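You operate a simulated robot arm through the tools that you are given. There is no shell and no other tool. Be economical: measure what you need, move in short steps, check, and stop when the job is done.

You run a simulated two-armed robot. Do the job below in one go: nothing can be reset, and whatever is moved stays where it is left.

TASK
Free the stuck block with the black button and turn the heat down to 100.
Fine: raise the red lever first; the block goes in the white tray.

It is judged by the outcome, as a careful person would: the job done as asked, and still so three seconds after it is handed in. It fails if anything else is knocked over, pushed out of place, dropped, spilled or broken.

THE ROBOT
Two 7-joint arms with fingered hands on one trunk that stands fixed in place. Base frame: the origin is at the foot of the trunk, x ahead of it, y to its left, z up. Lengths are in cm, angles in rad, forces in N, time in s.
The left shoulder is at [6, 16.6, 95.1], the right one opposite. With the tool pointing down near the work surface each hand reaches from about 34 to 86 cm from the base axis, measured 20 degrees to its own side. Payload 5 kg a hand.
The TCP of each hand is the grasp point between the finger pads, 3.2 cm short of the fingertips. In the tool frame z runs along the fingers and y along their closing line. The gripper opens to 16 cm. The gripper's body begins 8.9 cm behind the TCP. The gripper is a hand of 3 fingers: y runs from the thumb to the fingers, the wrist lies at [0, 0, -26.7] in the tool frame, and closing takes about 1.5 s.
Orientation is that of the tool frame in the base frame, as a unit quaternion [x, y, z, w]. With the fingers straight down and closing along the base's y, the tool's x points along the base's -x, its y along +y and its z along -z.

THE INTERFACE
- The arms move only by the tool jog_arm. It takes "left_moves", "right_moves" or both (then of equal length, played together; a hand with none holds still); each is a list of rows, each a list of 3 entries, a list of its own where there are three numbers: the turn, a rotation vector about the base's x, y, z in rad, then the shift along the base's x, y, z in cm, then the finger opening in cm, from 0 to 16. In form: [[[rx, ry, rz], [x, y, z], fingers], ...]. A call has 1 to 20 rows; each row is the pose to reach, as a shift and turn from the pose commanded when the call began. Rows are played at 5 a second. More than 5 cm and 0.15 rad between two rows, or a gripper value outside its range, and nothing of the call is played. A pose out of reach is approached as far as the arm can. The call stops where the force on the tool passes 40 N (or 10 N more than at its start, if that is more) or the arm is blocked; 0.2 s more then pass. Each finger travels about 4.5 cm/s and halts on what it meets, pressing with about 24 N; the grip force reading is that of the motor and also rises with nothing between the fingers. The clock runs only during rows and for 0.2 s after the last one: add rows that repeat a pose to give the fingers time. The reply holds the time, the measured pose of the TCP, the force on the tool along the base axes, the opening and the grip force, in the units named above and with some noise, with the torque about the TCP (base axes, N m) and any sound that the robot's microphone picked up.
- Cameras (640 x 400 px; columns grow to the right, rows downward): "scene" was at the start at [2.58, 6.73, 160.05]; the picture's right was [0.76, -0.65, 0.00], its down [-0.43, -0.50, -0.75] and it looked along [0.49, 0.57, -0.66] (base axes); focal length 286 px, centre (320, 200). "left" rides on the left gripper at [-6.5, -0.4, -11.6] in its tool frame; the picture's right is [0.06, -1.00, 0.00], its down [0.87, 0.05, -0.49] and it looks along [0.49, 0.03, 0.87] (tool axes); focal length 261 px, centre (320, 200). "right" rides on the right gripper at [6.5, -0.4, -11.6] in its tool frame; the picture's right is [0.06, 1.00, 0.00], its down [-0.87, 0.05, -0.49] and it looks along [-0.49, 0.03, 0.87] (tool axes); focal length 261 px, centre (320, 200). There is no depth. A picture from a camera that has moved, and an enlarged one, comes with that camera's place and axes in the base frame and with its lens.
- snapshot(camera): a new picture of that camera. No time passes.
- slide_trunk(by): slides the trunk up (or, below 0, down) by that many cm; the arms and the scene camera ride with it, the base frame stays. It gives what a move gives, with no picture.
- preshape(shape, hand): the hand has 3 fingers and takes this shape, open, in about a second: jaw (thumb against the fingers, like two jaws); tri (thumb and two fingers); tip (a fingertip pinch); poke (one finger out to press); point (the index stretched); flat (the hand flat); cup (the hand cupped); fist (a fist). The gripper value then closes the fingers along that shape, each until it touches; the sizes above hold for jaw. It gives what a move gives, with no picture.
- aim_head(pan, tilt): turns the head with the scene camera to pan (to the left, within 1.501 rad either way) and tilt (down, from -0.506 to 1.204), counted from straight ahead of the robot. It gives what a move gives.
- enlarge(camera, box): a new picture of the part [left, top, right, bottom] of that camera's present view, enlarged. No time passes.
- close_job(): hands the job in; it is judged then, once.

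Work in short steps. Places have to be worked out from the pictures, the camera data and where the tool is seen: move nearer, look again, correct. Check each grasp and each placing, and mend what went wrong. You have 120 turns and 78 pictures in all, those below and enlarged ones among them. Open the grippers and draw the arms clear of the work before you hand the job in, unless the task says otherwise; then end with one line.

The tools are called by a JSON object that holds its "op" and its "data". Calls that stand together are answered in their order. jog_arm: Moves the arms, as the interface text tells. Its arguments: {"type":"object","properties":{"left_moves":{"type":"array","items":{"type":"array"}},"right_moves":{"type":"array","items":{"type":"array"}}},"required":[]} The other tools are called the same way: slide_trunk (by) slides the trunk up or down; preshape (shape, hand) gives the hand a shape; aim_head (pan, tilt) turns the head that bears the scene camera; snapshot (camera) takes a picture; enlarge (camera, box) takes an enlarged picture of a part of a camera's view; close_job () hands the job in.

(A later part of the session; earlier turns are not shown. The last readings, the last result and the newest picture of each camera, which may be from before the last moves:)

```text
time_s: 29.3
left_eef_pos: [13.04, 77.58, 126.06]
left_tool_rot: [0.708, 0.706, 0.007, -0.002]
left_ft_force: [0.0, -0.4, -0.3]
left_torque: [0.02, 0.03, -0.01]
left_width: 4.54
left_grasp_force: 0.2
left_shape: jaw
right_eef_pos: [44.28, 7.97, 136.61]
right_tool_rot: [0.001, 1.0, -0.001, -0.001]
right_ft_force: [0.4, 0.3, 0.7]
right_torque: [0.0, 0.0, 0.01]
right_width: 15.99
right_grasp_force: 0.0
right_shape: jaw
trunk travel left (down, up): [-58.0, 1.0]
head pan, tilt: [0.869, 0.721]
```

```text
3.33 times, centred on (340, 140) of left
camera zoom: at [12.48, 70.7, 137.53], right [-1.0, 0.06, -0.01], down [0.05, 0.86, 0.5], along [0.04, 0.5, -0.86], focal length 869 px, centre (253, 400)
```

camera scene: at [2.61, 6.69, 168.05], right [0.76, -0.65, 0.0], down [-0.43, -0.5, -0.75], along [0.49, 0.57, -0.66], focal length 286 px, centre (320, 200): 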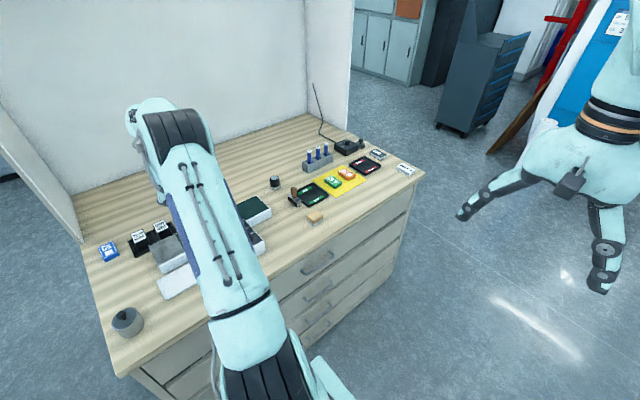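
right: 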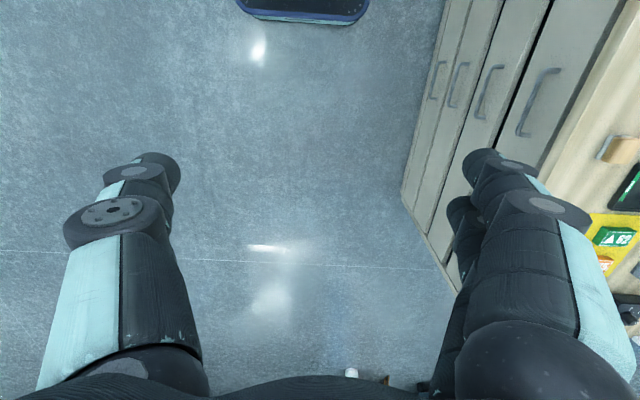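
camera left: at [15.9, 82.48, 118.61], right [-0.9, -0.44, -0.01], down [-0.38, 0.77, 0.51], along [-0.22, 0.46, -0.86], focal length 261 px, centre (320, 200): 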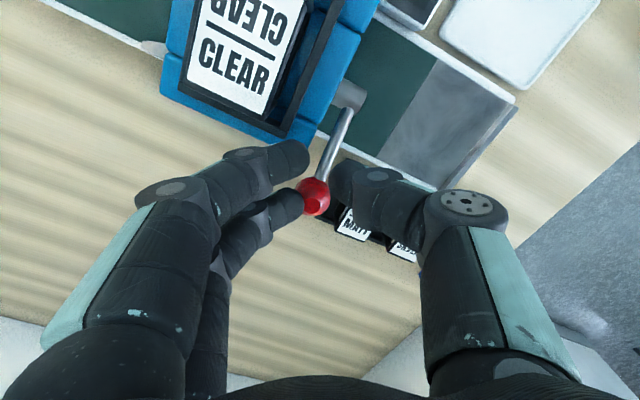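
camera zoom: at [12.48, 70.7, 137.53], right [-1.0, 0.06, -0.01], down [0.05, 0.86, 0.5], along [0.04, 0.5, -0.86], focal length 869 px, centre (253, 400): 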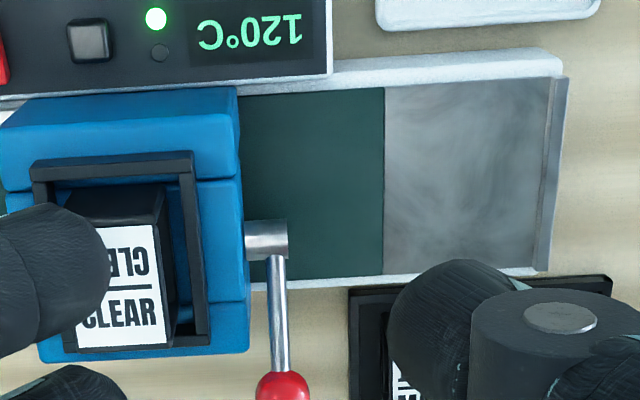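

The lever is raised to about 30°, with the ball near (12.7, 90.4, 103.7). To find out whether that is the end stop, I'll grip deep and lift in small steps while reading the force.

{"op": "jog_arm", "data": {"left_moves": [[[0, 0, 0.13], [0, 3, -3], 4.6], [[0, 0, 0.26], [0, 6, -6], 4.6], [[0, 0, 0.39], [0, 9, -9], 4.6], [[0, 0, 0.52], [0, 11.5, -12], 4.6], [[0, 0, 0.55], [0, 13, -16], 4.6], [[0, 0, 0.55], [0, 13.1, -20], 4.6], [[0, 0, 0.55], [0, 13.1, -23.5], 4.6], [[0, 0, 0.55], [0, 13.1, -23.5], 2.5], [[0, 0, 0.55], [0, 13.1, -23.5], 0.5], [[0, 0, 0.55], [0, 13.1, -23.5], 0.3], [[0, 0, 0.55], [0, 13.1, -23.5], 0.3]]}}

{"op": "snapshot", "data": {"camera": "left"}}

```text
time_s: 31.7
left_eef_pos: [12.79, 90.84, 102.52]
left_tool_rot: [0.489, 0.872, 0.006, -0.004]
left_ft_force: [-2.2, -0.7, -4.1]
left_torque: [0.22, -0.23, 0.29]
left_width: 0.01
left_grasp_force: 22.5
left_shape: jaw
right_eef_pos: [44.34, 7.94, 136.54]
right_tool_rot: [0.001, 1.0, 0.0, 0.0]
right_ft_force: [-0.8, 0.4, -0.4]
right_torque: [-0.06, 0.0, -0.04]
right_width: 15.98
right_grasp_force: 0.1
right_shape: jaw
trunk travel left (down, up): [-58.0, 1.0]
head pan, tilt: [0.869, 0.721]
```

```text
43 pictures are left
camera left: at [15.94, 84.56, 113.95], right [-0.88, -0.47, -0.01], down [-0.41, 0.76, 0.5], along [-0.23, 0.45, -0.86], focal length 261 px, centre (320, 200)
```

left: 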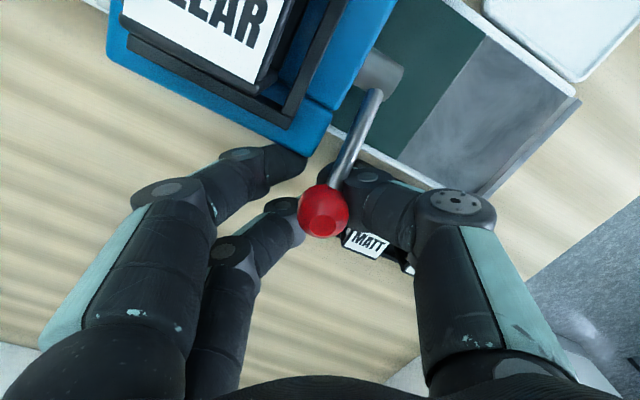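

Finger 2 and the thumb now meet beneath the ball, which makes a secure hook. I'll lift slowly and watch the force.

{"op": "jog_arm", "data": {"left_moves": [[[0, 0, 0], [0, 0, 0.5], 0], [[0, 0, 0], [0, 0, 1], 0], [[0, 0, 0], [0, -0.1, 1.5], 0], [[0, 0, 0], [0, -0.2, 2], 0]]}}

{"op": "snapshot", "data": {"camera": "left"}}

```text
time_s: 32.5
left_eef_pos: [12.46, 90.66, 103.21]
left_tool_rot: [0.489, 0.872, 0.0, -0.004]
left_ft_force: [-4.8, 13.1, -22.5]
left_torque: [0.45, -0.22, 0.41]
left_width: 0.0
left_grasp_force: 24.2
left_shape: jaw
right_eef_pos: [44.36, 8.19, 136.41]
right_tool_rot: [0.0, 1.0, -0.001, 0.0]
right_ft_force: [-0.2, -0.7, -0.7]
right_torque: [-0.04, 0.04, -0.01]
right_width: 16.03
right_grasp_force: 0.1
right_shape: jaw
trunk travel left (down, up): [-58.0, 1.0]
head pan, tilt: [0.869, 0.721]
stopped in row 4 (left hand): the force on the tool passed its limit at 42 N (the readings are from after the stop); the commanded pose is now the measured one
```

```text
42 pictures are left
camera left: at [15.79, 84.64, 114.69], right [-0.88, -0.47, 0.0], down [-0.4, 0.77, 0.5], along [-0.24, 0.44, -0.87], focal length 261 px, centre (320, 200)
```

left: 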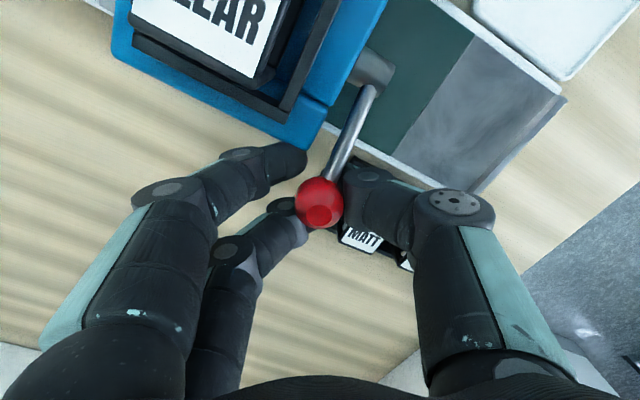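

The lift stopped hard at 42 N, so the lever is up against its end stop. I'll release it gently and withdraw.

{"op": "jog_arm", "data": {"left_moves": [[[0, 0, 0], [0, 0, -0.6], 0], [[0, 0, 0], [0, 0, -0.6], 2.5], [[0, 0, 0], [0, 0, -0.6], 4.6], [[0, 0, 0], [0, 0.1, 2], 4.6], [[0, 0, 0], [0, 0.1, 5], 4.6], [[0, 0, 0], [0, -1, 9.5], 4.6], [[0, 0, -0.13], [1, -4, 12.5], 4.6], [[0, 0, -0.26], [2, -7, 15.5], 4.6], [[0, 0, -0.39], [3, -10, 18.5], 4.6], [[0, 0, -0.52], [4, -13, 20], 4.6], [[0, 0, -0.55], [5, -17, 20], 4.6], [[0, 0, -0.55], [5, -19, 20], 4.6]]}}

{"op": "preshape", "data": {"hand": "left", "shape": "poke"}}

{"op": "snapshot", "data": {"camera": "left"}}

```text
time_s: 35.1
left_eef_pos: [17.77, 71.49, 123.66]
left_tool_rot: [0.707, 0.707, 0.004, -0.003]
left_ft_force: [1.4, -0.4, -0.5]
left_torque: [-0.02, -0.01, -0.02]
left_width: 4.56
left_grasp_force: 0.0
left_shape: jaw
right_eef_pos: [44.36, 7.86, 136.55]
right_tool_rot: [0.0, 1.0, 0.0, 0.0]
right_ft_force: [-0.9, -0.4, 0.4]
right_torque: [0.03, -0.03, 0.0]
right_width: 16.01
right_grasp_force: 0.1
right_shape: jaw
trunk travel left (down, up): [-58.0, 1.0]
head pan, tilt: [0.869, 0.721]
```

```text
time_s: 36.0
left_eef_pos: [17.89, 71.53, 123.62]
left_tool_rot: [0.707, 0.707, 0.005, -0.002]
left_ft_force: [-0.4, 0.7, -0.5]
left_torque: [0.02, -0.01, -0.02]
left_width: 0.0
left_grasp_force: 0.1
left_shape: poke
right_eef_pos: [44.34, 7.83, 136.44]
right_tool_rot: [0.001, 1.0, 0.001, -0.001]
right_ft_force: [0.3, 1.0, -0.4]
right_torque: [-0.01, -0.02, 0.01]
right_width: 15.98
right_grasp_force: 0.0
right_shape: jaw
trunk travel left (down, up): [-58.0, 1.0]
head pan, tilt: [0.869, 0.721]
```

```text
41 pictures are left
camera left: at [17.42, 64.66, 135.1], right [-1.0, 0.06, 0.0], down [0.05, 0.86, 0.5], along [0.03, 0.5, -0.87], focal length 261 px, centre (320, 200)
```

left: 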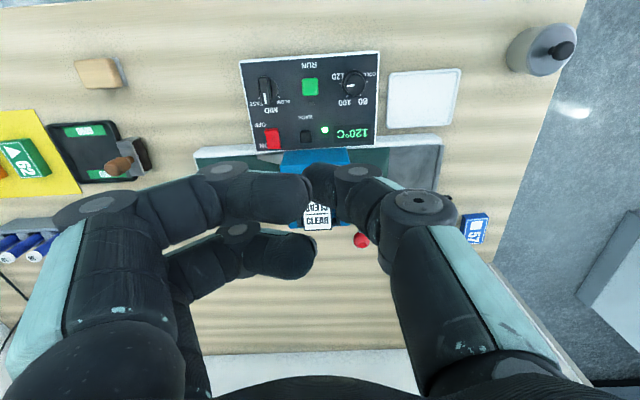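

I'll zoom on the fingers to see which one the poke shape extends.

{"op": "enlarge", "data": {"camera": "left", "box": [160, 120, 460, 308]}}

```text
2.13 times, centred on (310, 214) of left
camera zoom: at [17.42, 64.66, 135.1], right [-1.0, 0.06, 0.0], down [0.05, 0.86, 0.5], along [0.03, 0.5, -0.87], focal length 555 px, centre (341, 170)
```

zoom: 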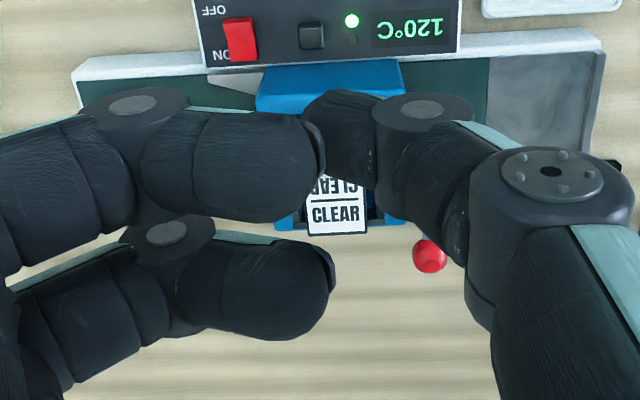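

It isn't clear which finger is out, so I'll try the "point" shape.

{"op": "preshape", "data": {"hand": "left", "shape": "point"}}

{"op": "snapshot", "data": {"camera": "left"}}

```text
time_s: 37.0
left_eef_pos: [17.79, 71.44, 123.59]
left_tool_rot: [0.707, 0.707, 0.004, -0.004]
left_ft_force: [-0.5, -0.1, 0.8]
left_torque: [0.0, 0.03, 0.0]
left_width: 0.01
left_grasp_force: 0.1
left_shape: point
right_eef_pos: [44.36, 7.9, 136.5]
right_tool_rot: [0.001, 1.0, -0.001, 0.0]
right_ft_force: [-0.5, 0.3, -0.4]
right_torque: [-0.02, 0.01, 0.0]
right_width: 15.99
right_grasp_force: 0.1
right_shape: jaw
trunk travel left (down, up): [-58.0, 1.0]
head pan, tilt: [0.869, 0.721]
```

```text
39 pictures are left
camera left: at [17.42, 64.66, 135.1], right [-1.0, 0.06, 0.0], down [0.05, 0.86, 0.5], along [0.03, 0.5, -0.87], focal length 261 px, centre (320, 200)
```

left: 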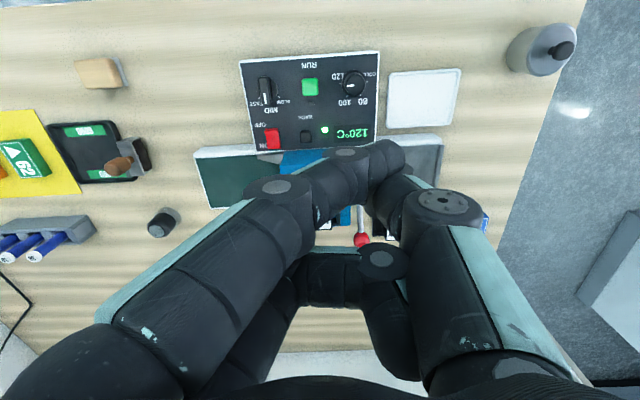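

The shapes are hard to read, so I'll go back to jaw, closed. The fingers closing along x give a compact tip group with finger 2 on the +y side. I'll place finger 2 over BACK (20.2, 75.4) and check before pressing.

{"op": "preshape", "data": {"hand": "left", "shape": "jaw"}}

{"op": "jog_arm", "data": {"left_moves": [[[0, 0, 0], [0.5, 0.5, -3], 10], [[0, 0, 0], [1, 1, -6], 6], [[0, 0, 0], [1.5, 1.5, -9], 2], [[0, 0, 0], [2, 2.1, -12], 0], [[0, 0, 0], [2, 2.1, -15], 0], [[0, 0, 0], [2, 2.1, -17.5], 0], [[0, 0, 0], [2, 2.1, -17.5], 0], [[0, 0, 0], [2, 2.1, -17.5], 0], [[0, 0, 0], [2, 2.1, -17.5], 0]]}}

{"op": "snapshot", "data": {"camera": "left"}}

```text
time_s: 37.9
left_eef_pos: [17.8, 71.52, 123.56]
left_tool_rot: [0.707, 0.707, 0.004, -0.002]
left_ft_force: [0.2, -0.9, 0.2]
left_torque: [-0.02, 0.02, 0.04]
left_width: 15.99
left_grasp_force: 0.2
left_shape: jaw
right_eef_pos: [44.24, 8.03, 136.46]
right_tool_rot: [0.001, 1.0, -0.001, 0.0]
right_ft_force: [-0.5, 0.4, 0.9]
right_torque: [0.0, 0.02, -0.01]
right_width: 15.99
right_grasp_force: 0.0
right_shape: jaw
trunk travel left (down, up): [-58.0, 1.0]
head pan, tilt: [0.869, 0.721]
```

```text
time_s: 39.9
left_eef_pos: [19.85, 73.73, 106.16]
left_tool_rot: [0.707, 0.707, 0.005, -0.003]
left_ft_force: [0.2, -0.6, -0.1]
left_torque: [-0.01, -0.02, 0.03]
left_width: 0.0
left_grasp_force: 0.0
left_shape: jaw
right_eef_pos: [44.43, 7.77, 136.62]
right_tool_rot: [0.0, 1.0, 0.0, 0.0]
right_ft_force: [-0.2, 0.9, 0.4]
right_torque: [0.04, 0.0, -0.01]
right_width: 16.01
right_grasp_force: 0.0
right_shape: jaw
trunk travel left (down, up): [-58.0, 1.0]
head pan, tilt: [0.869, 0.721]
```

```text
38 pictures are left
camera left: at [19.39, 66.77, 117.65], right [-1.0, 0.06, 0.0], down [0.05, 0.86, 0.5], along [0.03, 0.5, -0.87], focal length 261 px, centre (320, 200)
```

left: 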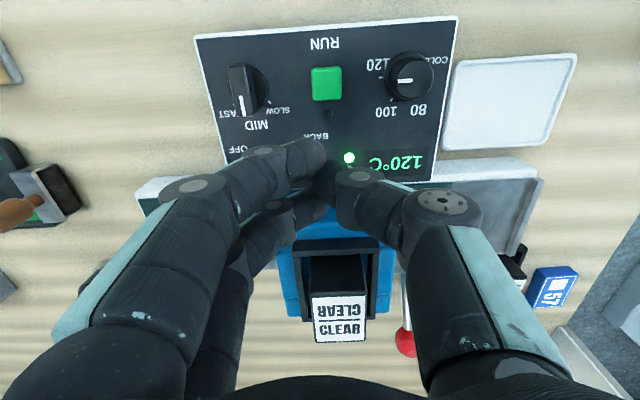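

The projected tip positions agree with my model, and finger 2 is above the BACK button. I'll descend to near contact.

{"op": "jog_arm", "data": {"left_moves": [[[0, 0, 0], [0, 0, -2], 0], [[0, 0, 0], [0, 0, -3.5], 0], [[0, 0, 0], [0, 0, -4.2], 0], [[0, 0, 0], [0, 0, -4.6], 0]]}}

```text
time_s: 40.9
left_eef_pos: [19.7, 73.6, 101.61]
left_tool_rot: [0.707, 0.707, 0.004, -0.003]
left_ft_force: [0.0, -0.7, 0.6]
left_torque: [-0.03, 0.0, -0.01]
left_width: 0.0
left_grasp_force: 24.0
left_shape: jaw
right_eef_pos: [44.16, 7.82, 136.35]
right_tool_rot: [0.001, 1.0, 0.0, 0.0]
right_ft_force: [0.5, -0.5, 0.1]
right_torque: [0.02, 0.04, -0.03]
right_width: 16.0
right_grasp_force: 0.0
right_shape: jaw
trunk travel left (down, up): [-58.0, 1.0]
head pan, tilt: [0.869, 0.721]
```

No contact yet, with the tips at about 98.4. I'll continue down in small steps.

{"op": "jog_arm", "data": {"left_moves": [[[0, 0, 0], [0, 0, -0.3], 0], [[0, 0, 0], [0, 0, -0.5], 0], [[0, 0, 0], [0, 0, -0.7], 0]]}}

```text
time_s: 41.6
left_eef_pos: [19.89, 73.6, 100.95]
left_tool_rot: [0.707, 0.707, 0.004, -0.004]
left_ft_force: [-0.2, 0.3, 0.1]
left_torque: [-0.01, -0.02, -0.03]
left_width: 0.0
left_grasp_force: 24.0
left_shape: jaw
right_eef_pos: [44.3, 7.88, 136.48]
right_tool_rot: [0.001, 1.0, -0.001, 0.001]
right_ft_force: [-0.3, -1.0, -0.3]
right_torque: [0.01, 0.03, 0.0]
right_width: 16.0
right_grasp_force: 0.0
right_shape: jaw
trunk travel left (down, up): [-58.0, 1.0]
head pan, tilt: [0.869, 0.721]
```

{"op": "jog_arm", "data": {"left_moves": [[[0, 0, 0], [0, 0, -0.2], 0], [[0, 0, 0], [0, 0, -0.4], 0], [[0, 0, 0], [0, 0, -0.6], 0]]}}

{"op": "enlarge", "data": {"camera": "left", "box": [220, 80, 420, 220]}}

```text
time_s: 42.5
left_eef_pos: [19.83, 73.49, 100.35]
left_tool_rot: [0.707, 0.707, 0.004, -0.003]
left_ft_force: [0.0, -0.6, 2.7]
left_torque: [0.02, -0.04, -0.01]
left_width: 0.0
left_grasp_force: 23.8
left_shape: jaw
right_eef_pos: [44.28, 7.92, 136.69]
right_tool_rot: [0.0, 1.0, 0.0, 0.0]
right_ft_force: [0.2, 0.1, 1.0]
right_torque: [-0.02, 0.02, -0.01]
right_width: 15.98
right_grasp_force: 0.0
right_shape: jaw
trunk travel left (down, up): [-58.0, 1.0]
head pan, tilt: [0.869, 0.721]
heard: click
```

```text
2.86 times, centred on (320, 150) of left
camera zoom: at [19.42, 66.68, 111.75], right [-1.0, 0.06, 0.0], down [0.05, 0.86, 0.5], along [0.03, 0.5, -0.87], focal length 745 px, centre (320, 343)
```

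zoom: 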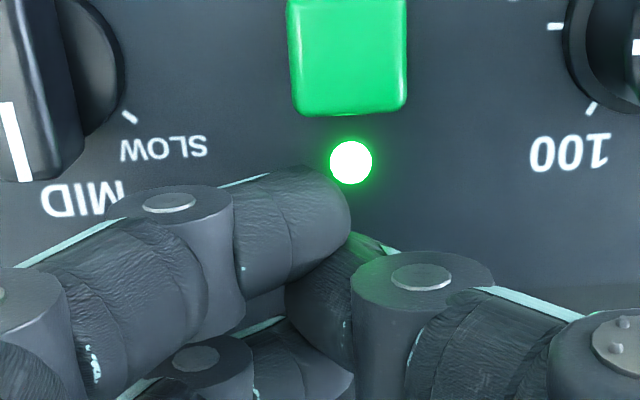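

A click sounded and a green light came on, so BACK is pressed. I'll lift clear and look.

{"op": "jog_arm", "data": {"left_moves": [[[0, 0, 0], [0, 0, 3], 0], [[0, 0, 0], [0, -3, 7], 0], [[0, 0, 0], [0, -6, 11], 0]]}}

{"op": "snapshot", "data": {"camera": "left"}}

```text
time_s: 43.2
left_eef_pos: [19.61, 67.47, 111.35]
left_tool_rot: [0.707, 0.707, 0.005, -0.003]
left_ft_force: [0.2, 0.1, 0.2]
left_torque: [0.0, -0.02, 0.03]
left_width: 0.03
left_grasp_force: 23.7
left_shape: jaw
right_eef_pos: [44.22, 7.73, 136.5]
right_tool_rot: [0.001, 1.0, 0.001, 0.0]
right_ft_force: [0.0, -1.4, 0.5]
right_torque: [0.05, -0.02, -0.01]
right_width: 16.0
right_grasp_force: 0.1
right_shape: jaw
trunk travel left (down, up): [-58.0, 1.0]
head pan, tilt: [0.869, 0.721]
```

```text
36 pictures are left
camera left: at [19.32, 60.64, 122.81], right [-1.0, 0.06, 0.0], down [0.05, 0.86, 0.5], along [0.03, 0.5, -0.87], focal length 261 px, centre (320, 200)
```

left: 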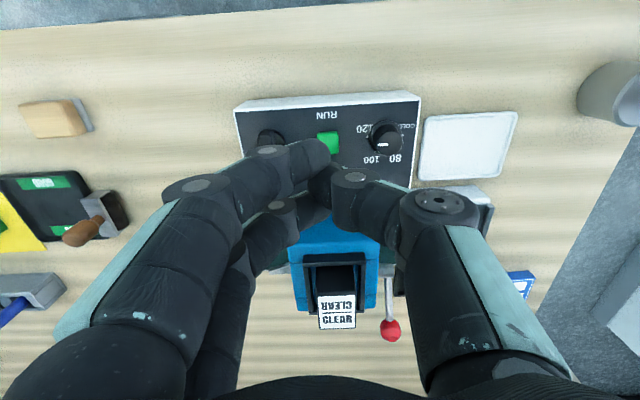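

I'll rise and open the fingers to see the belt and lights.

{"op": "jog_arm", "data": {"left_moves": [[[0, 0, 0], [0, 1, 4], 6], [[0, 0, 0], [0, 2, 8], 11], [[0, 0, 0], [0, 4, 12], 16], [[0, 0, 0], [0, 4, 12], 16]]}}

{"op": "snapshot", "data": {"camera": "left"}}

```text
time_s: 44.2
left_eef_pos: [19.63, 71.61, 123.22]
left_tool_rot: [0.708, 0.707, 0.005, -0.003]
left_ft_force: [0.6, -1.1, 0.0]
left_torque: [0.03, 0.01, -0.01]
left_width: 6.94
left_grasp_force: 0.1
left_shape: jaw
right_eef_pos: [44.35, 8.03, 136.43]
right_tool_rot: [0.001, 1.0, 0.0, 0.0]
right_ft_force: [0.4, 0.9, 0.2]
right_torque: [-0.02, 0.0, 0.01]
right_width: 15.98
right_grasp_force: 0.1
right_shape: jaw
trunk travel left (down, up): [-58.0, 1.0]
head pan, tilt: [0.869, 0.721]
```

```text
35 pictures are left
camera left: at [19.37, 64.74, 134.71], right [-1.0, 0.06, 0.0], down [0.05, 0.86, 0.5], along [0.03, 0.5, -0.87], focal length 261 px, centre (320, 200)
```

left: 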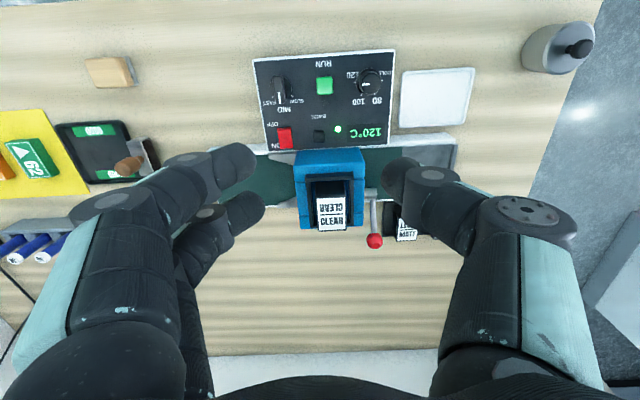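

I'll check more closely whether a block has emerged on the belt.

{"op": "jog_arm", "data": {"left_moves": [[[0, 0, 0], [0, 0, 0], 16], [[0, 0, 0], [0, 0, 0], 16], [[0, 0, 0], [0, 0, 0], 16], [[0, 0, 0], [0, 0, 0], 16]]}}

{"op": "enlarge", "data": {"camera": "left", "box": [180, 40, 480, 260]}}

```text
time_s: 45.2
left_eef_pos: [19.7, 71.63, 123.29]
left_tool_rot: [0.707, 0.707, 0.004, -0.003]
left_ft_force: [0.7, 0.1, 0.0]
left_torque: [-0.03, 0.0, -0.04]
left_width: 15.97
left_grasp_force: 0.0
left_shape: jaw
right_eef_pos: [44.23, 7.85, 136.57]
right_tool_rot: [0.0, 1.0, 0.001, 0.0]
right_ft_force: [0.1, 0.0, -0.6]
right_torque: [0.0, 0.03, 0.01]
right_width: 15.99
right_grasp_force: 0.0
right_shape: jaw
trunk travel left (down, up): [-58.0, 1.0]
head pan, tilt: [0.869, 0.721]
```

```text
1.82 times, centred on (330, 150) of left
camera zoom: at [19.36, 64.73, 134.68], right [-1.0, 0.06, 0.0], down [0.05, 0.86, 0.5], along [0.03, 0.5, -0.87], focal length 474 px, centre (302, 291)
```

zoom: 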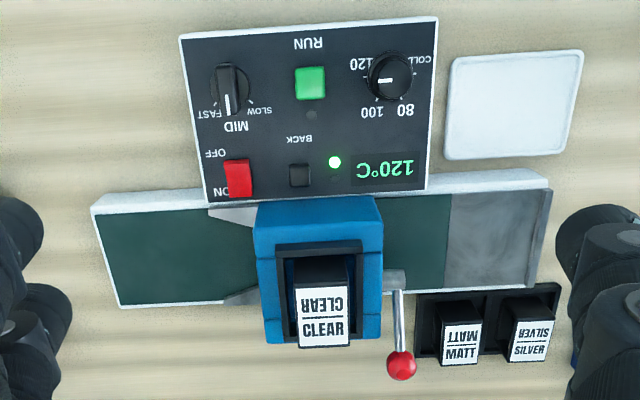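

No block is out, and the light went off when I lifted, so BACK has to be held. The guides on the +x side suggest the block will come out there. I'll go back down onto the button and hold it for about 1 s.

{"op": "jog_arm", "data": {"left_moves": [[[0, 0, 0], [0.1, 1, -3], 10], [[0, 0, 0], [0.1, 1.9, -7], 5], [[0, 0, 0], [0.1, 1.9, -11], 1], [[0, 0, 0], [0.1, 1.9, -14], 0], [[0, 0, 0], [0.1, 1.9, -17], 0], [[0, 0, 0], [0.1, 1.9, -17], 0], [[0, 0, 0], [0.1, 1.9, -17], 0], [[0, 0, 0], [0.1, 1.9, -20], 0], [[0, 0, 0], [0.1, 1.9, -22], 0], [[0, 0, 0], [0.1, 1.9, -22.7], 0], [[0, 0, 0], [0.1, 1.9, -23.1], 0], [[0, 0, 0], [0.1, 1.9, -23.1], 0], [[0, 0, 0], [0.1, 1.9, -23.1], 0], [[0, 0, 0], [0.1, 1.9, -23.1], 0]]}}

{"op": "enlarge", "data": {"camera": "scene", "box": [130, 150, 330, 280]}}

{"op": "snapshot", "data": {"camera": "left"}}

```text
time_s: 48.2
left_eef_pos: [19.85, 73.46, 100.24]
left_tool_rot: [0.707, 0.707, 0.005, -0.004]
left_ft_force: [2.1, 1.1, 5.6]
left_torque: [0.15, -0.07, -0.01]
left_width: 0.0
left_grasp_force: 23.4
left_shape: jaw
right_eef_pos: [44.3, 7.85, 136.47]
right_tool_rot: [0.001, 1.0, 0.0, 0.0]
right_ft_force: [-0.5, 0.0, 0.1]
right_torque: [0.03, 0.01, 0.0]
right_width: 16.0
right_grasp_force: 0.1
right_shape: jaw
trunk travel left (down, up): [-58.0, 1.0]
head pan, tilt: [0.869, 0.721]
heard: click
```

```text
3.08 times, centred on (230, 215) of scene
camera zoom: at [2.59, 6.7, 168.05], right [0.76, -0.65, 0.0], down [-0.43, -0.5, -0.75], along [0.49, 0.57, -0.66], focal length 880 px, centre (597, 154)
```

zoom: 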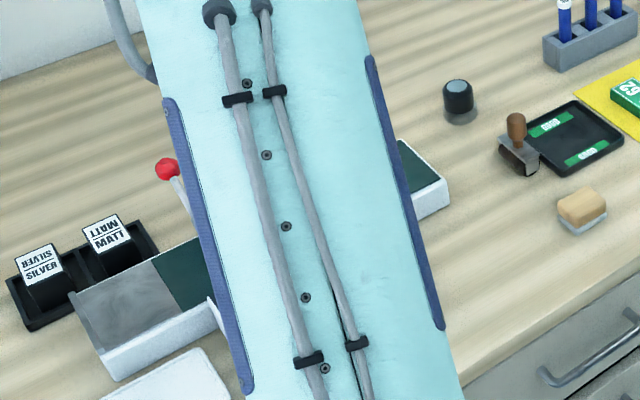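

```text
32 pictures are left
camera left: at [19.52, 66.57, 111.63], right [-1.0, 0.06, 0.0], down [0.05, 0.86, 0.5], along [0.03, 0.5, -0.86], focal length 261 px, centre (320, 200)
```

left: 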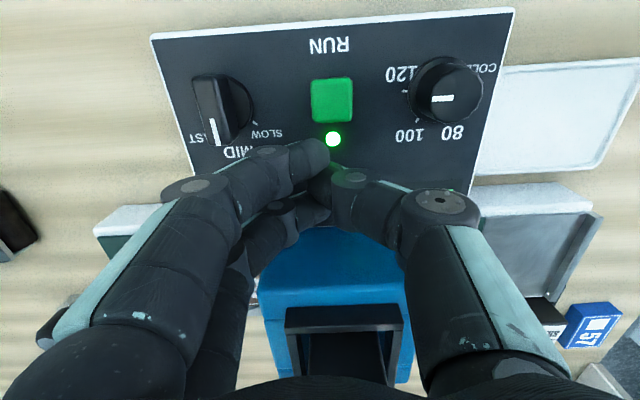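

BACK is held and its light is on. I'll hold another 1.2 s and check the visible end of the belt.

{"op": "jog_arm", "data": {"left_moves": [[[0, 0, 0], [0, 0, 0], 0], [[0, 0, 0], [0, 0, 0], 0], [[0, 0, 0], [0, 0, 0], 0], [[0, 0, 0], [0, 0, 0], 0], [[0, 0, 0], [0, 0, 0], 0]]}}

{"op": "snapshot", "data": {"camera": "left"}}

```text
time_s: 49.5
left_eef_pos: [19.88, 73.34, 100.12]
left_tool_rot: [0.708, 0.707, 0.004, -0.003]
left_ft_force: [1.0, 1.8, 7.1]
left_torque: [0.12, -0.07, -0.01]
left_width: 0.0
left_grasp_force: 24.5
left_shape: jaw
right_eef_pos: [44.35, 7.9, 136.63]
right_tool_rot: [0.0, 1.0, -0.001, 0.0]
right_ft_force: [0.2, -0.7, -0.1]
right_torque: [0.0, -0.01, -0.02]
right_width: 15.98
right_grasp_force: 0.0
right_shape: jaw
trunk travel left (down, up): [-58.0, 1.0]
head pan, tilt: [0.869, 0.721]
```

```text
31 pictures are left
camera left: at [19.51, 66.56, 111.63], right [-1.0, 0.06, 0.0], down [0.05, 0.86, 0.5], along [0.03, 0.5, -0.87], focal length 261 px, centre (320, 200)
```

left: 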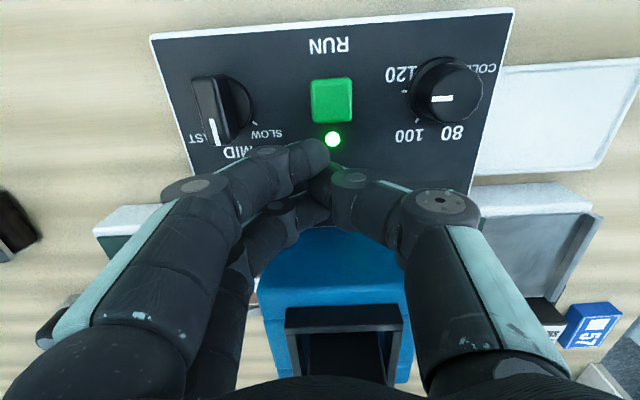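

About 2 s held so far. I'll lift and check for the block.

{"op": "jog_arm", "data": {"left_moves": [[[0, 0, 0], [0, 0, 4], 0], [[0, 0, 0], [0, 0, 8.5], 5], [[0, 0, 0], [0, -1, 13], 10], [[0, 0, 0], [0, -1.8, 17.5], 16], [[0, 0, 0], [0, -1.8, 22], 16], [[0, 0, 0], [0, -1.8, 22], 16], [[0, 0, 0], [0, -1.8, 22], 16]]}}

{"op": "enlarge", "data": {"camera": "left", "box": [180, 40, 480, 260]}}

```text
time_s: 51.0
left_eef_pos: [19.81, 71.62, 122.1]
left_tool_rot: [0.707, 0.707, 0.004, -0.004]
left_ft_force: [0.2, 0.7, 0.5]
left_torque: [0.01, -0.03, -0.03]
left_width: 10.59
left_grasp_force: 0.1
left_shape: jaw
right_eef_pos: [44.29, 7.84, 136.62]
right_tool_rot: [0.001, 1.0, 0.0, 0.0]
right_ft_force: [-0.3, -0.2, -0.3]
right_torque: [0.01, -0.02, 0.04]
right_width: 15.96
right_grasp_force: 0.1
right_shape: jaw
trunk travel left (down, up): [-58.0, 1.0]
head pan, tilt: [0.869, 0.721]
```

```text
1.82 times, centred on (330, 150) of left
camera zoom: at [19.43, 64.73, 133.56], right [-1.0, 0.06, 0.0], down [0.05, 0.86, 0.5], along [0.03, 0.5, -0.87], focal length 474 px, centre (302, 291)
```

zoom: 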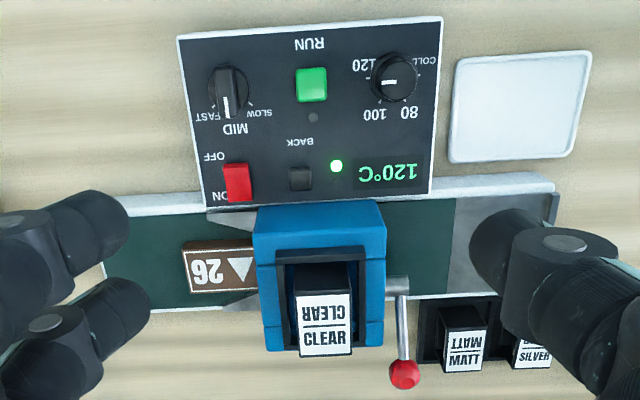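

The brown block "26" has emerged on the +x side at x≈24.5–30. I'll press briefly again so it moves about 3 cm clear of the housing and guides.

{"op": "jog_arm", "data": {"left_moves": [[[0, 0, 0], [0, 1, -3], 7], [[0, 0, 0], [0, 1.8, -7], 3], [[0, 0, 0], [0, 1.8, -11], 0], [[0, 0, 0], [0, 1.8, -14], 0], [[0, 0, 0], [0, 1.8, -16], 0], [[0, 0, 0], [0, 1.8, -16], 0], [[0, 0, 0], [0, 1.8, -18.5], 0], [[0, 0, 0], [0, 1.8, -20.7], 0], [[0, 0, 0], [0, 1.8, -21.5], 0], [[0, 0, 0], [0, 1.8, -21.95], 0], [[0, 0, 0], [0, 1.8, -21.95], 0], [[0, 0, 0], [0, 1.8, -21.95], 0], [[0, 0, 0], [0, 1.8, -21.95], 0], [[0, 0, 0], [0, 1.8, -17.5], 0], [[0, 0, 0], [0, 1.8, -13], 0], [[0, 0, 0], [0, 1, -8.5], 5], [[0, 0, 0], [0, 0, -4], 10], [[0, 0, 0], [0, 0, 0], 16], [[0, 0, 0], [0, 0, 0], 16], [[0, 0, 0], [0, 0, 0], 16]]}}

{"op": "enlarge", "data": {"camera": "left", "box": [180, 40, 480, 260]}}

```text
time_s: 55.2
left_eef_pos: [19.93, 71.58, 122.11]
left_tool_rot: [0.707, 0.707, 0.005, -0.003]
left_ft_force: [0.3, 0.0, 0.1]
left_torque: [0.01, 0.01, 0.05]
left_width: 8.65
left_grasp_force: 0.1
left_shape: jaw
right_eef_pos: [44.31, 7.9, 136.56]
right_tool_rot: [0.0, 1.0, 0.0, -0.001]
right_ft_force: [0.6, -0.2, 0.2]
right_torque: [0.02, 0.0, 0.0]
right_width: 15.99
right_grasp_force: 0.1
right_shape: jaw
trunk travel left (down, up): [-58.0, 1.0]
head pan, tilt: [0.869, 0.721]
heard: click
```

```text
1.82 times, centred on (330, 150) of left
camera zoom: at [19.52, 64.74, 133.55], right [-1.0, 0.06, 0.0], down [0.05, 0.86, 0.5], along [0.03, 0.5, -0.87], focal length 474 px, centre (302, 291)
```

zoom: 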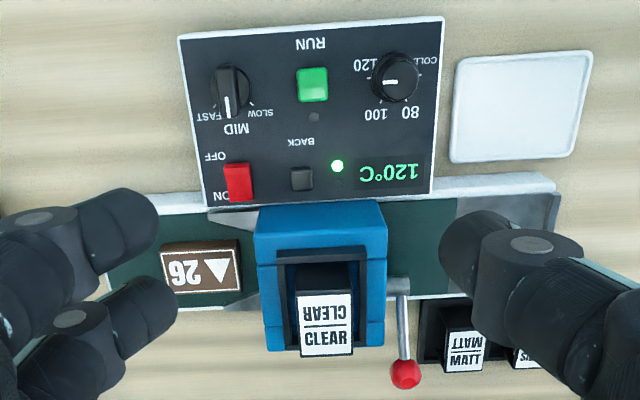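

The block is fully out, centred near (29.4, 83). I'll rotate the hand so the fingers close along y and move above it.

{"op": "jog_arm", "data": {"left_moves": [[[0, 0, 0.14], [1, 1, 0], 9], [[0, 0, 0.28], [2, 2, 0], 9], [[0, 0, 0.42], [3, 3, 0], 9], [[0, 0, 0.56], [4, 4, 0], 9], [[0, 0, 0.7], [5, 5, 0], 9], [[0, 0, 0.84], [6, 6, 0], 9], [[0, 0, 0.98], [7, 7, 0], 9], [[0, 0, 1.12], [8, 8, 0], 9], [[0, 0, 1.26], [8.6, 9, 0], 9], [[0, 0, 1.4], [9.3, 10, 0], 9], [[0, 0, 1.48], [9.6, 11, -1], 9], [[0, 0, 1.57], [9.6, 11.4, -3], 9], [[0, 0, 1.57], [9.6, 11.4, -6], 9]]}}

{"op": "snapshot", "data": {"camera": "left"}}

```text
time_s: 58.0
left_eef_pos: [29.36, 83.11, 116.17]
left_tool_rot: [0.001, 1.0, 0.001, -0.006]
left_ft_force: [0.3, 0.5, -0.5]
left_torque: [0.03, 0.01, 0.02]
left_width: 8.93
left_grasp_force: 0.1
left_shape: jaw
right_eef_pos: [44.35, 7.91, 136.58]
right_tool_rot: [0.001, 1.0, 0.0, -0.001]
right_ft_force: [-0.2, -0.1, 0.4]
right_torque: [-0.04, -0.01, 0.0]
right_width: 16.01
right_grasp_force: 0.2
right_shape: jaw
trunk travel left (down, up): [-58.0, 1.0]
head pan, tilt: [0.869, 0.721]
```

```text
28 pictures are left
camera left: at [36.15, 82.51, 127.6], right [-0.06, -1.0, 0.0], down [-0.86, 0.05, 0.5], along [-0.5, 0.03, -0.86], focal length 261 px, centre (320, 200)
```

left: 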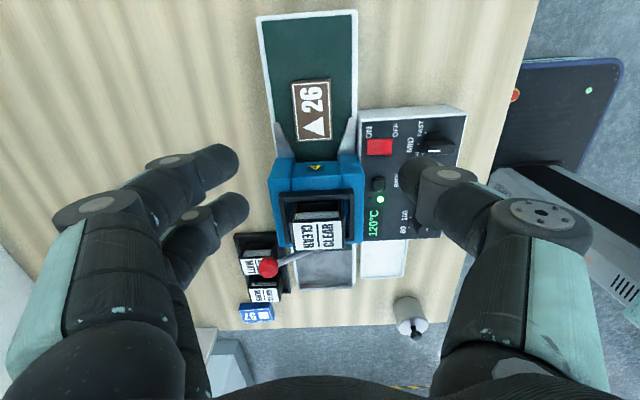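

Triangulated block top centre is about (30, 84, 96), roughly 4.2 cm wide in y. I'll align over it and descend most of the way.

{"op": "jog_arm", "data": {"left_moves": [[[0, 0, 0], [0.4, 0.6, -4], 7], [[0, 0, 0], [0.6, 0.9, -8], 7], [[0, 0, 0], [0.6, 0.9, -12], 7], [[0, 0, 0], [0.6, 0.9, -14.5], 7], [[0, 0, 0], [0.6, 0.9, -14.5], 7]]}}

{"op": "snapshot", "data": {"camera": "left"}}

```text
time_s: 59.2
left_eef_pos: [30.28, 83.83, 101.7]
left_tool_rot: [0.0, 1.0, 0.001, -0.005]
left_ft_force: [0.1, 0.1, -0.5]
left_torque: [0.0, -0.01, 0.0]
left_width: 7.07
left_grasp_force: 0.0
left_shape: jaw
right_eef_pos: [44.25, 7.96, 136.58]
right_tool_rot: [0.001, 1.0, 0.0, -0.001]
right_ft_force: [-0.9, -0.7, -0.1]
right_torque: [0.01, 0.01, 0.01]
right_width: 15.97
right_grasp_force: 0.0
right_shape: jaw
trunk travel left (down, up): [-58.0, 1.0]
head pan, tilt: [0.869, 0.721]
```

```text
27 pictures are left
camera left: at [36.82, 83.26, 113.16], right [-0.06, -1.0, 0.0], down [-0.86, 0.05, 0.5], along [-0.5, 0.03, -0.87], focal length 261 px, centre (320, 200)
```

left: 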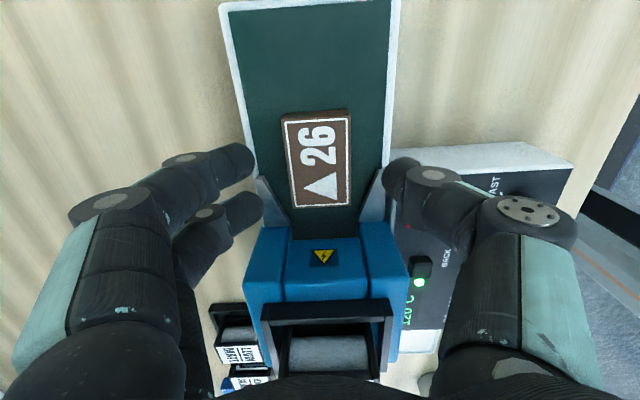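

The hand is centred, but a finger could land on a guide tip near x≈28–29. I'll shift +1.3 in x, narrow the opening and descend.

{"op": "jog_arm", "data": {"left_moves": [[[0, 0, 0], [1.3, 0.1, 0], 6.2], [[0, 0, 0], [1.3, 0.1, -1.5], 6.2], [[0, 0, 0], [1.3, 0.1, -3], 6.2], [[0, 0, 0], [1.3, 0.1, -3.8], 6.2]]}}

{"op": "snapshot", "data": {"camera": "left"}}

```text
time_s: 60.2
left_eef_pos: [31.31, 84.05, 97.96]
left_tool_rot: [0.0, 1.0, 0.0, -0.006]
left_ft_force: [0.3, 1.1, 0.6]
left_torque: [0.03, 0.0, -0.03]
left_width: 6.26
left_grasp_force: 0.0
left_shape: jaw
right_eef_pos: [44.18, 8.01, 136.65]
right_tool_rot: [0.0, 1.0, 0.001, 0.0]
right_ft_force: [-0.9, -1.2, -0.2]
right_torque: [0.01, -0.02, 0.0]
right_width: 16.02
right_grasp_force: 0.1
right_shape: jaw
trunk travel left (down, up): [-58.0, 1.0]
head pan, tilt: [0.869, 0.721]
```

```text
26 pictures are left
camera left: at [38.05, 83.4, 109.33], right [-0.06, -1.0, 0.0], down [-0.86, 0.05, 0.5], along [-0.5, 0.03, -0.87], focal length 261 px, centre (320, 200)
```

left: 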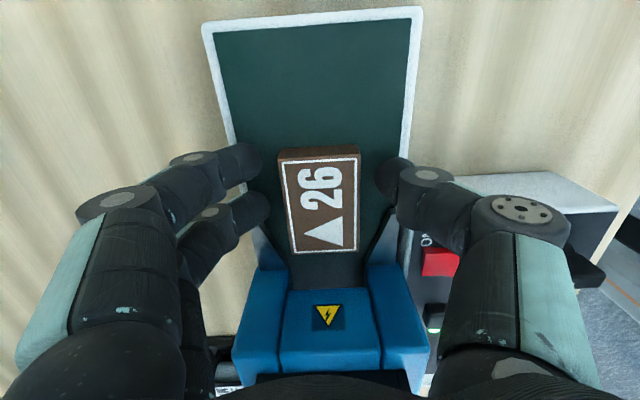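

All is clear, with the tips near 94.8. I'll go down a little more and close on the block.

{"op": "jog_arm", "data": {"left_moves": [[[0, 0, 0], [0, 0, -0.3], 6.2], [[0, 0, 0], [0, 0, -0.5], 6.2], [[0, 0, 0], [0, 0, -0.5], 5], [[0, 0, 0], [0, 0, -0.5], 4], [[0, 0, 0], [0, 0, -0.5], 3], [[0, 0, 0], [0, 0, -0.5], 2.5], [[0, 0, 0], [0, 0, -0.5], 2.5]]}}

{"op": "snapshot", "data": {"camera": "left"}}

```text
time_s: 61.9
left_eef_pos: [31.38, 83.85, 97.67]
left_tool_rot: [0.002, 1.0, 0.001, -0.004]
left_ft_force: [1.8, 4.0, 32.5]
left_torque: [0.07, -0.23, 0.06]
left_width: 4.46
left_grasp_force: 23.6
left_shape: jaw
right_eef_pos: [44.23, 7.62, 136.6]
right_tool_rot: [0.001, 1.0, 0.001, 0.0]
right_ft_force: [-0.1, 0.0, -0.1]
right_torque: [0.01, 0.02, 0.03]
right_width: 16.0
right_grasp_force: 0.2
right_shape: jaw
trunk travel left (down, up): [-58.0, 1.0]
head pan, tilt: [0.869, 0.721]
```

```text
25 pictures are left
camera left: at [38.04, 83.24, 109.16], right [-0.06, -1.0, -0.01], down [-0.86, 0.05, 0.5], along [-0.5, 0.04, -0.87], focal length 261 px, centre (320, 200)
```

left: 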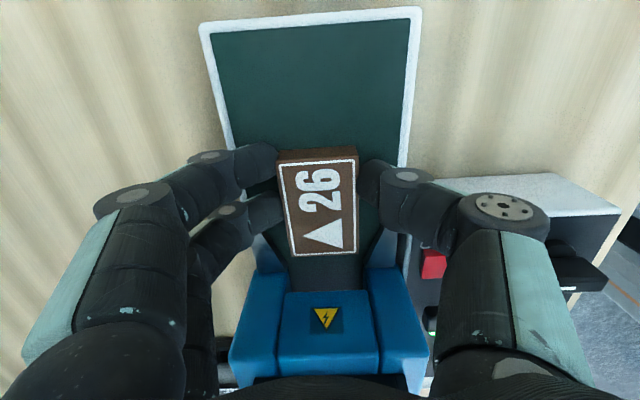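

The block is gripped at a width of 4.5 cm, with the tips touching the belt. I'll lift straight up.

{"op": "jog_arm", "data": {"left_moves": [[[0, 0, 0], [0, 0, 0.5], 2.5], [[0, 0, 0], [0, 0, 2], 2.5], [[0, 0, 0], [0, 0, 5], 2.5], [[0, 0, 0], [0, 0, 9], 2.5], [[0, 0, 0], [0, 0, 13], 2.5], [[0, 0, 0], [0, 0, 17], 2.5]]}}

{"op": "snapshot", "data": {"camera": "left"}}

```text
time_s: 63.2
left_eef_pos: [31.39, 84.03, 114.36]
left_tool_rot: [0.001, 1.0, 0.0, -0.006]
left_ft_force: [0.4, -0.4, -1.0]
left_torque: [0.01, -0.02, 0.02]
left_width: 4.3
left_grasp_force: 23.6
left_shape: jaw
right_eef_pos: [44.23, 8.03, 136.52]
right_tool_rot: [0.002, 1.0, 0.001, 0.0]
right_ft_force: [-0.7, -1.1, -0.3]
right_torque: [0.01, -0.05, -0.01]
right_width: 15.99
right_grasp_force: 0.0
right_shape: jaw
trunk travel left (down, up): [-58.0, 1.0]
head pan, tilt: [0.869, 0.721]
```

```text
24 pictures are left
camera left: at [38.11, 83.41, 125.78], right [-0.06, -1.0, 0.0], down [-0.86, 0.05, 0.5], along [-0.5, 0.03, -0.86], focal length 261 px, centre (320, 200)
```

left: 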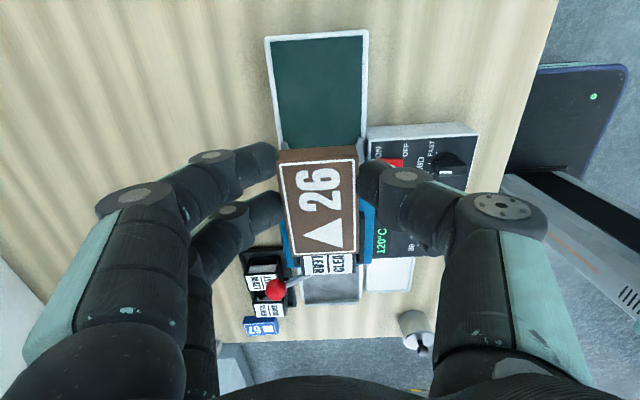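

The block is held firmly. The white tray is centred near (2.4, 72.1). I'll carry the block around the front of the housing, over the panel at a safe height, to above the tray.

{"op": "jog_arm", "data": {"left_moves": [[[0, 0, 0], [0, -3, 3], 2.5], [[0, 0, 0], [0, -6, 6], 2.5], [[0, 0, 0], [0, -9, 7], 2.5], [[0, 0, 0], [-2, -12, 7], 2.5], [[0, 0, 0], [-6, -12, 7], 2.5], [[0, 0, 0], [-10, -12, 7], 2.5], [[0, 0, 0], [-14, -12, 7], 2.5], [[0, 0, 0], [-18, -12, 7], 2.5], [[0, 0, 0], [-22, -12, 7], 2.5], [[0, 0, 0], [-26, -12, 7], 2.5], [[0, 0, 0], [-27.8, -12, 5], 2.5], [[0, 0, 0], [-27.8, -12, 2], 2.5]]}}

{"op": "snapshot", "data": {"camera": "left"}}

{"op": "snapshot", "data": {"camera": "scene"}}

```text
time_s: 65.8
left_eef_pos: [3.61, 72.1, 116.21]
left_tool_rot: [0.0, 1.0, 0.001, -0.006]
left_ft_force: [-0.9, 0.1, -0.4]
left_torque: [-0.03, -0.02, -0.03]
left_width: 4.27
left_grasp_force: 23.7
left_shape: jaw
right_eef_pos: [44.3, 7.9, 136.52]
right_tool_rot: [0.001, 1.0, 0.001, 0.0]
right_ft_force: [-0.3, -0.1, -0.6]
right_torque: [-0.03, -0.02, -0.01]
right_width: 16.01
right_grasp_force: 0.0
right_shape: jaw
trunk travel left (down, up): [-58.0, 1.0]
head pan, tilt: [0.869, 0.721]
```

```text
23 pictures are left
camera left: at [10.32, 71.4, 127.73], right [-0.06, -1.0, 0.0], down [-0.86, 0.05, 0.5], along [-0.5, 0.03, -0.87], focal length 261 px, centre (320, 200)
```

left: 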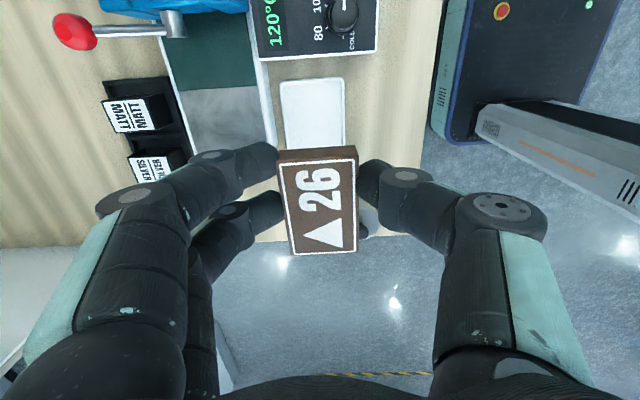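

```text
22 pictures are left
camera scene: at [2.61, 6.81, 168.05], right [0.76, -0.65, 0.0], down [-0.43, -0.5, -0.75], along [0.49, 0.57, -0.66], focal length 286 px, centre (320, 200)
```

scene: 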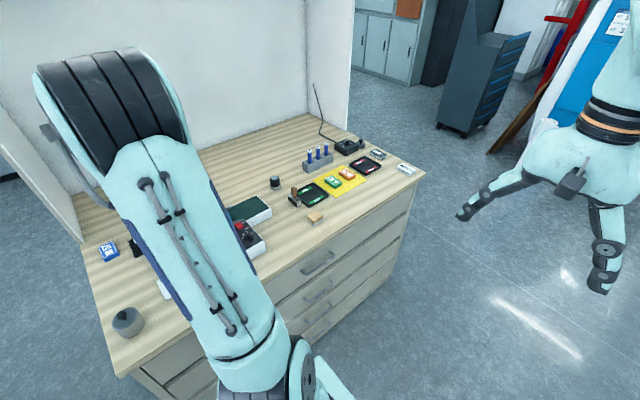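

The tray spans x≈-3.6 to 7.1 and y≈68.8 to 76.5. I'll centre the block over it and descend near to the floor.

{"op": "jog_arm", "data": {"left_moves": [[[0, 0, 0], [-0.2, 0.2, -4], 2.5], [[0, 0, 0], [-0.4, 0.4, -8], 2.5], [[0, 0, 0], [-0.4, 0.4, -12], 2.5], [[0, 0, 0], [-0.4, 0.4, -15], 2.5], [[0, 0, 0], [-0.4, 0.4, -17.5], 2.5]]}}

{"op": "snapshot", "data": {"camera": "left"}}

```text
time_s: 67.0
left_eef_pos: [3.17, 72.52, 98.69]
left_tool_rot: [0.001, 1.0, 0.001, -0.005]
left_ft_force: [-0.6, 0.2, -0.9]
left_torque: [0.03, -0.05, -0.02]
left_width: 4.27
left_grasp_force: 24.3
left_shape: jaw
right_eef_pos: [44.4, 7.99, 136.43]
right_tool_rot: [0.0, 1.0, 0.0, 0.0]
right_ft_force: [0.1, -0.4, 0.6]
right_torque: [-0.03, -0.01, -0.02]
right_width: 15.98
right_grasp_force: 0.0
right_shape: jaw
trunk travel left (down, up): [-58.0, 1.0]
head pan, tilt: [0.869, 0.721]
```

```text
21 pictures are left
camera left: at [9.89, 71.86, 110.15], right [-0.06, -1.0, 0.0], down [-0.86, 0.06, 0.5], along [-0.5, 0.03, -0.87], focal length 261 px, centre (320, 200)
```

left: 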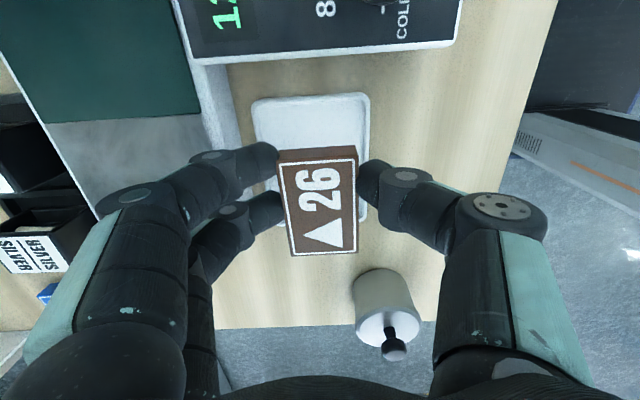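

The block is well centred over the tray. I'll lower it carefully.

{"op": "jog_arm", "data": {"left_moves": [[[0, 0, 0], [-0.1, 0, -0.8], 2.5], [[0, 0, 0], [-0.1, 0, -1.6], 2.5], [[0, 0, 0], [-0.1, 0, -2.2], 2.5], [[0, 0, 0], [-0.1, 0, -2.6], 2.5]]}}

```text
time_s: 68.0
left_eef_pos: [3.12, 72.47, 96.23]
left_tool_rot: [0.001, 1.0, 0.0, -0.006]
left_ft_force: [-0.4, 0.0, 0.1]
left_torque: [0.01, -0.03, 0.0]
left_width: 4.29
left_grasp_force: 24.2
left_shape: jaw
right_eef_pos: [44.34, 7.83, 136.56]
right_tool_rot: [0.001, 1.0, -0.001, 0.0]
right_ft_force: [-0.5, 0.1, 0.2]
right_torque: [0.01, -0.03, -0.03]
right_width: 16.0
right_grasp_force: 0.1
right_shape: jaw
trunk travel left (down, up): [-58.0, 1.0]
head pan, tilt: [0.869, 0.721]
```

{"op": "jog_arm", "data": {"left_moves": [[[0, 0, 0], [0, 0, -0.3], 2.5], [[0, 0, 0], [0, 0, -0.6], 2.5], [[0, 0, 0], [0, 0, -0.9], 2.5]]}}

```text
time_s: 68.8
left_eef_pos: [3.07, 72.36, 95.37]
left_tool_rot: [0.0, 1.0, -0.001, -0.006]
left_ft_force: [0.3, 0.5, -0.5]
left_torque: [-0.01, 0.01, 0.01]
left_width: 4.29
left_grasp_force: 24.4
left_shape: jaw
right_eef_pos: [44.3, 7.9, 136.47]
right_tool_rot: [0.001, 1.0, 0.0, 0.0]
right_ft_force: [-0.4, 0.4, 0.6]
right_torque: [-0.01, 0.0, 0.03]
right_width: 15.99
right_grasp_force: 0.1
right_shape: jaw
trunk travel left (down, up): [-58.0, 1.0]
head pan, tilt: [0.869, 0.721]
```

{"op": "jog_arm", "data": {"left_moves": [[[0, 0, 0], [0, 0, -0.3], 2.5], [[0, 0, 0], [0, 0, -0.6], 2.5], [[0, 0, 0], [0, 0, -0.9], 2.5]]}}

```text
time_s: 69.7
left_eef_pos: [2.96, 72.39, 94.46]
left_tool_rot: [0.0, 1.0, 0.001, -0.005]
left_ft_force: [-0.4, -2.8, 1.2]
left_torque: [0.13, -0.03, -0.03]
left_width: 4.26
left_grasp_force: 23.3
left_shape: jaw
right_eef_pos: [44.17, 7.85, 136.63]
right_tool_rot: [0.001, 1.0, 0.0, 0.001]
right_ft_force: [-0.7, -0.8, 0.5]
right_torque: [0.03, -0.02, -0.01]
right_width: 16.02
right_grasp_force: 0.1
right_shape: jaw
trunk travel left (down, up): [-58.0, 1.0]
head pan, tilt: [0.869, 0.721]
```

A slight force is starting to show, so I'll take two more small steps.

{"op": "jog_arm", "data": {"left_moves": [[[0, 0, 0], [0, 0, -0.2], 2.5], [[0, 0, 0], [0, 0, -0.4], 2.5]]}}

{"op": "snapshot", "data": {"camera": "left"}}

```text
time_s: 70.2
left_eef_pos: [3.09, 72.26, 94.17]
left_tool_rot: [0.001, 1.0, 0.0, -0.005]
left_ft_force: [-0.7, -7.1, 5.3]
left_torque: [0.34, -0.08, -0.05]
left_width: 4.21
left_grasp_force: 23.8
left_shape: jaw
right_eef_pos: [44.26, 7.87, 136.49]
right_tool_rot: [0.001, 1.0, 0.001, 0.0]
right_ft_force: [-0.3, -0.2, 0.2]
right_torque: [0.02, -0.02, 0.02]
right_width: 16.01
right_grasp_force: 0.0
right_shape: jaw
trunk travel left (down, up): [-58.0, 1.0]
head pan, tilt: [0.869, 0.721]
```

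```text
20 pictures are left
camera left: at [9.79, 71.73, 105.6], right [-0.06, -1.0, 0.0], down [-0.86, 0.05, 0.5], along [-0.5, 0.03, -0.87], focal length 261 px, centre (320, 200)
```

left: 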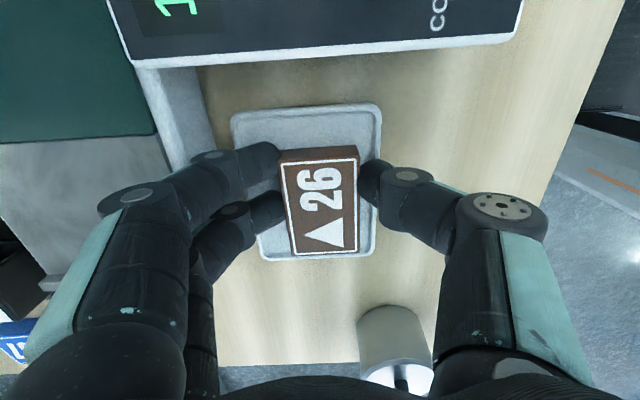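

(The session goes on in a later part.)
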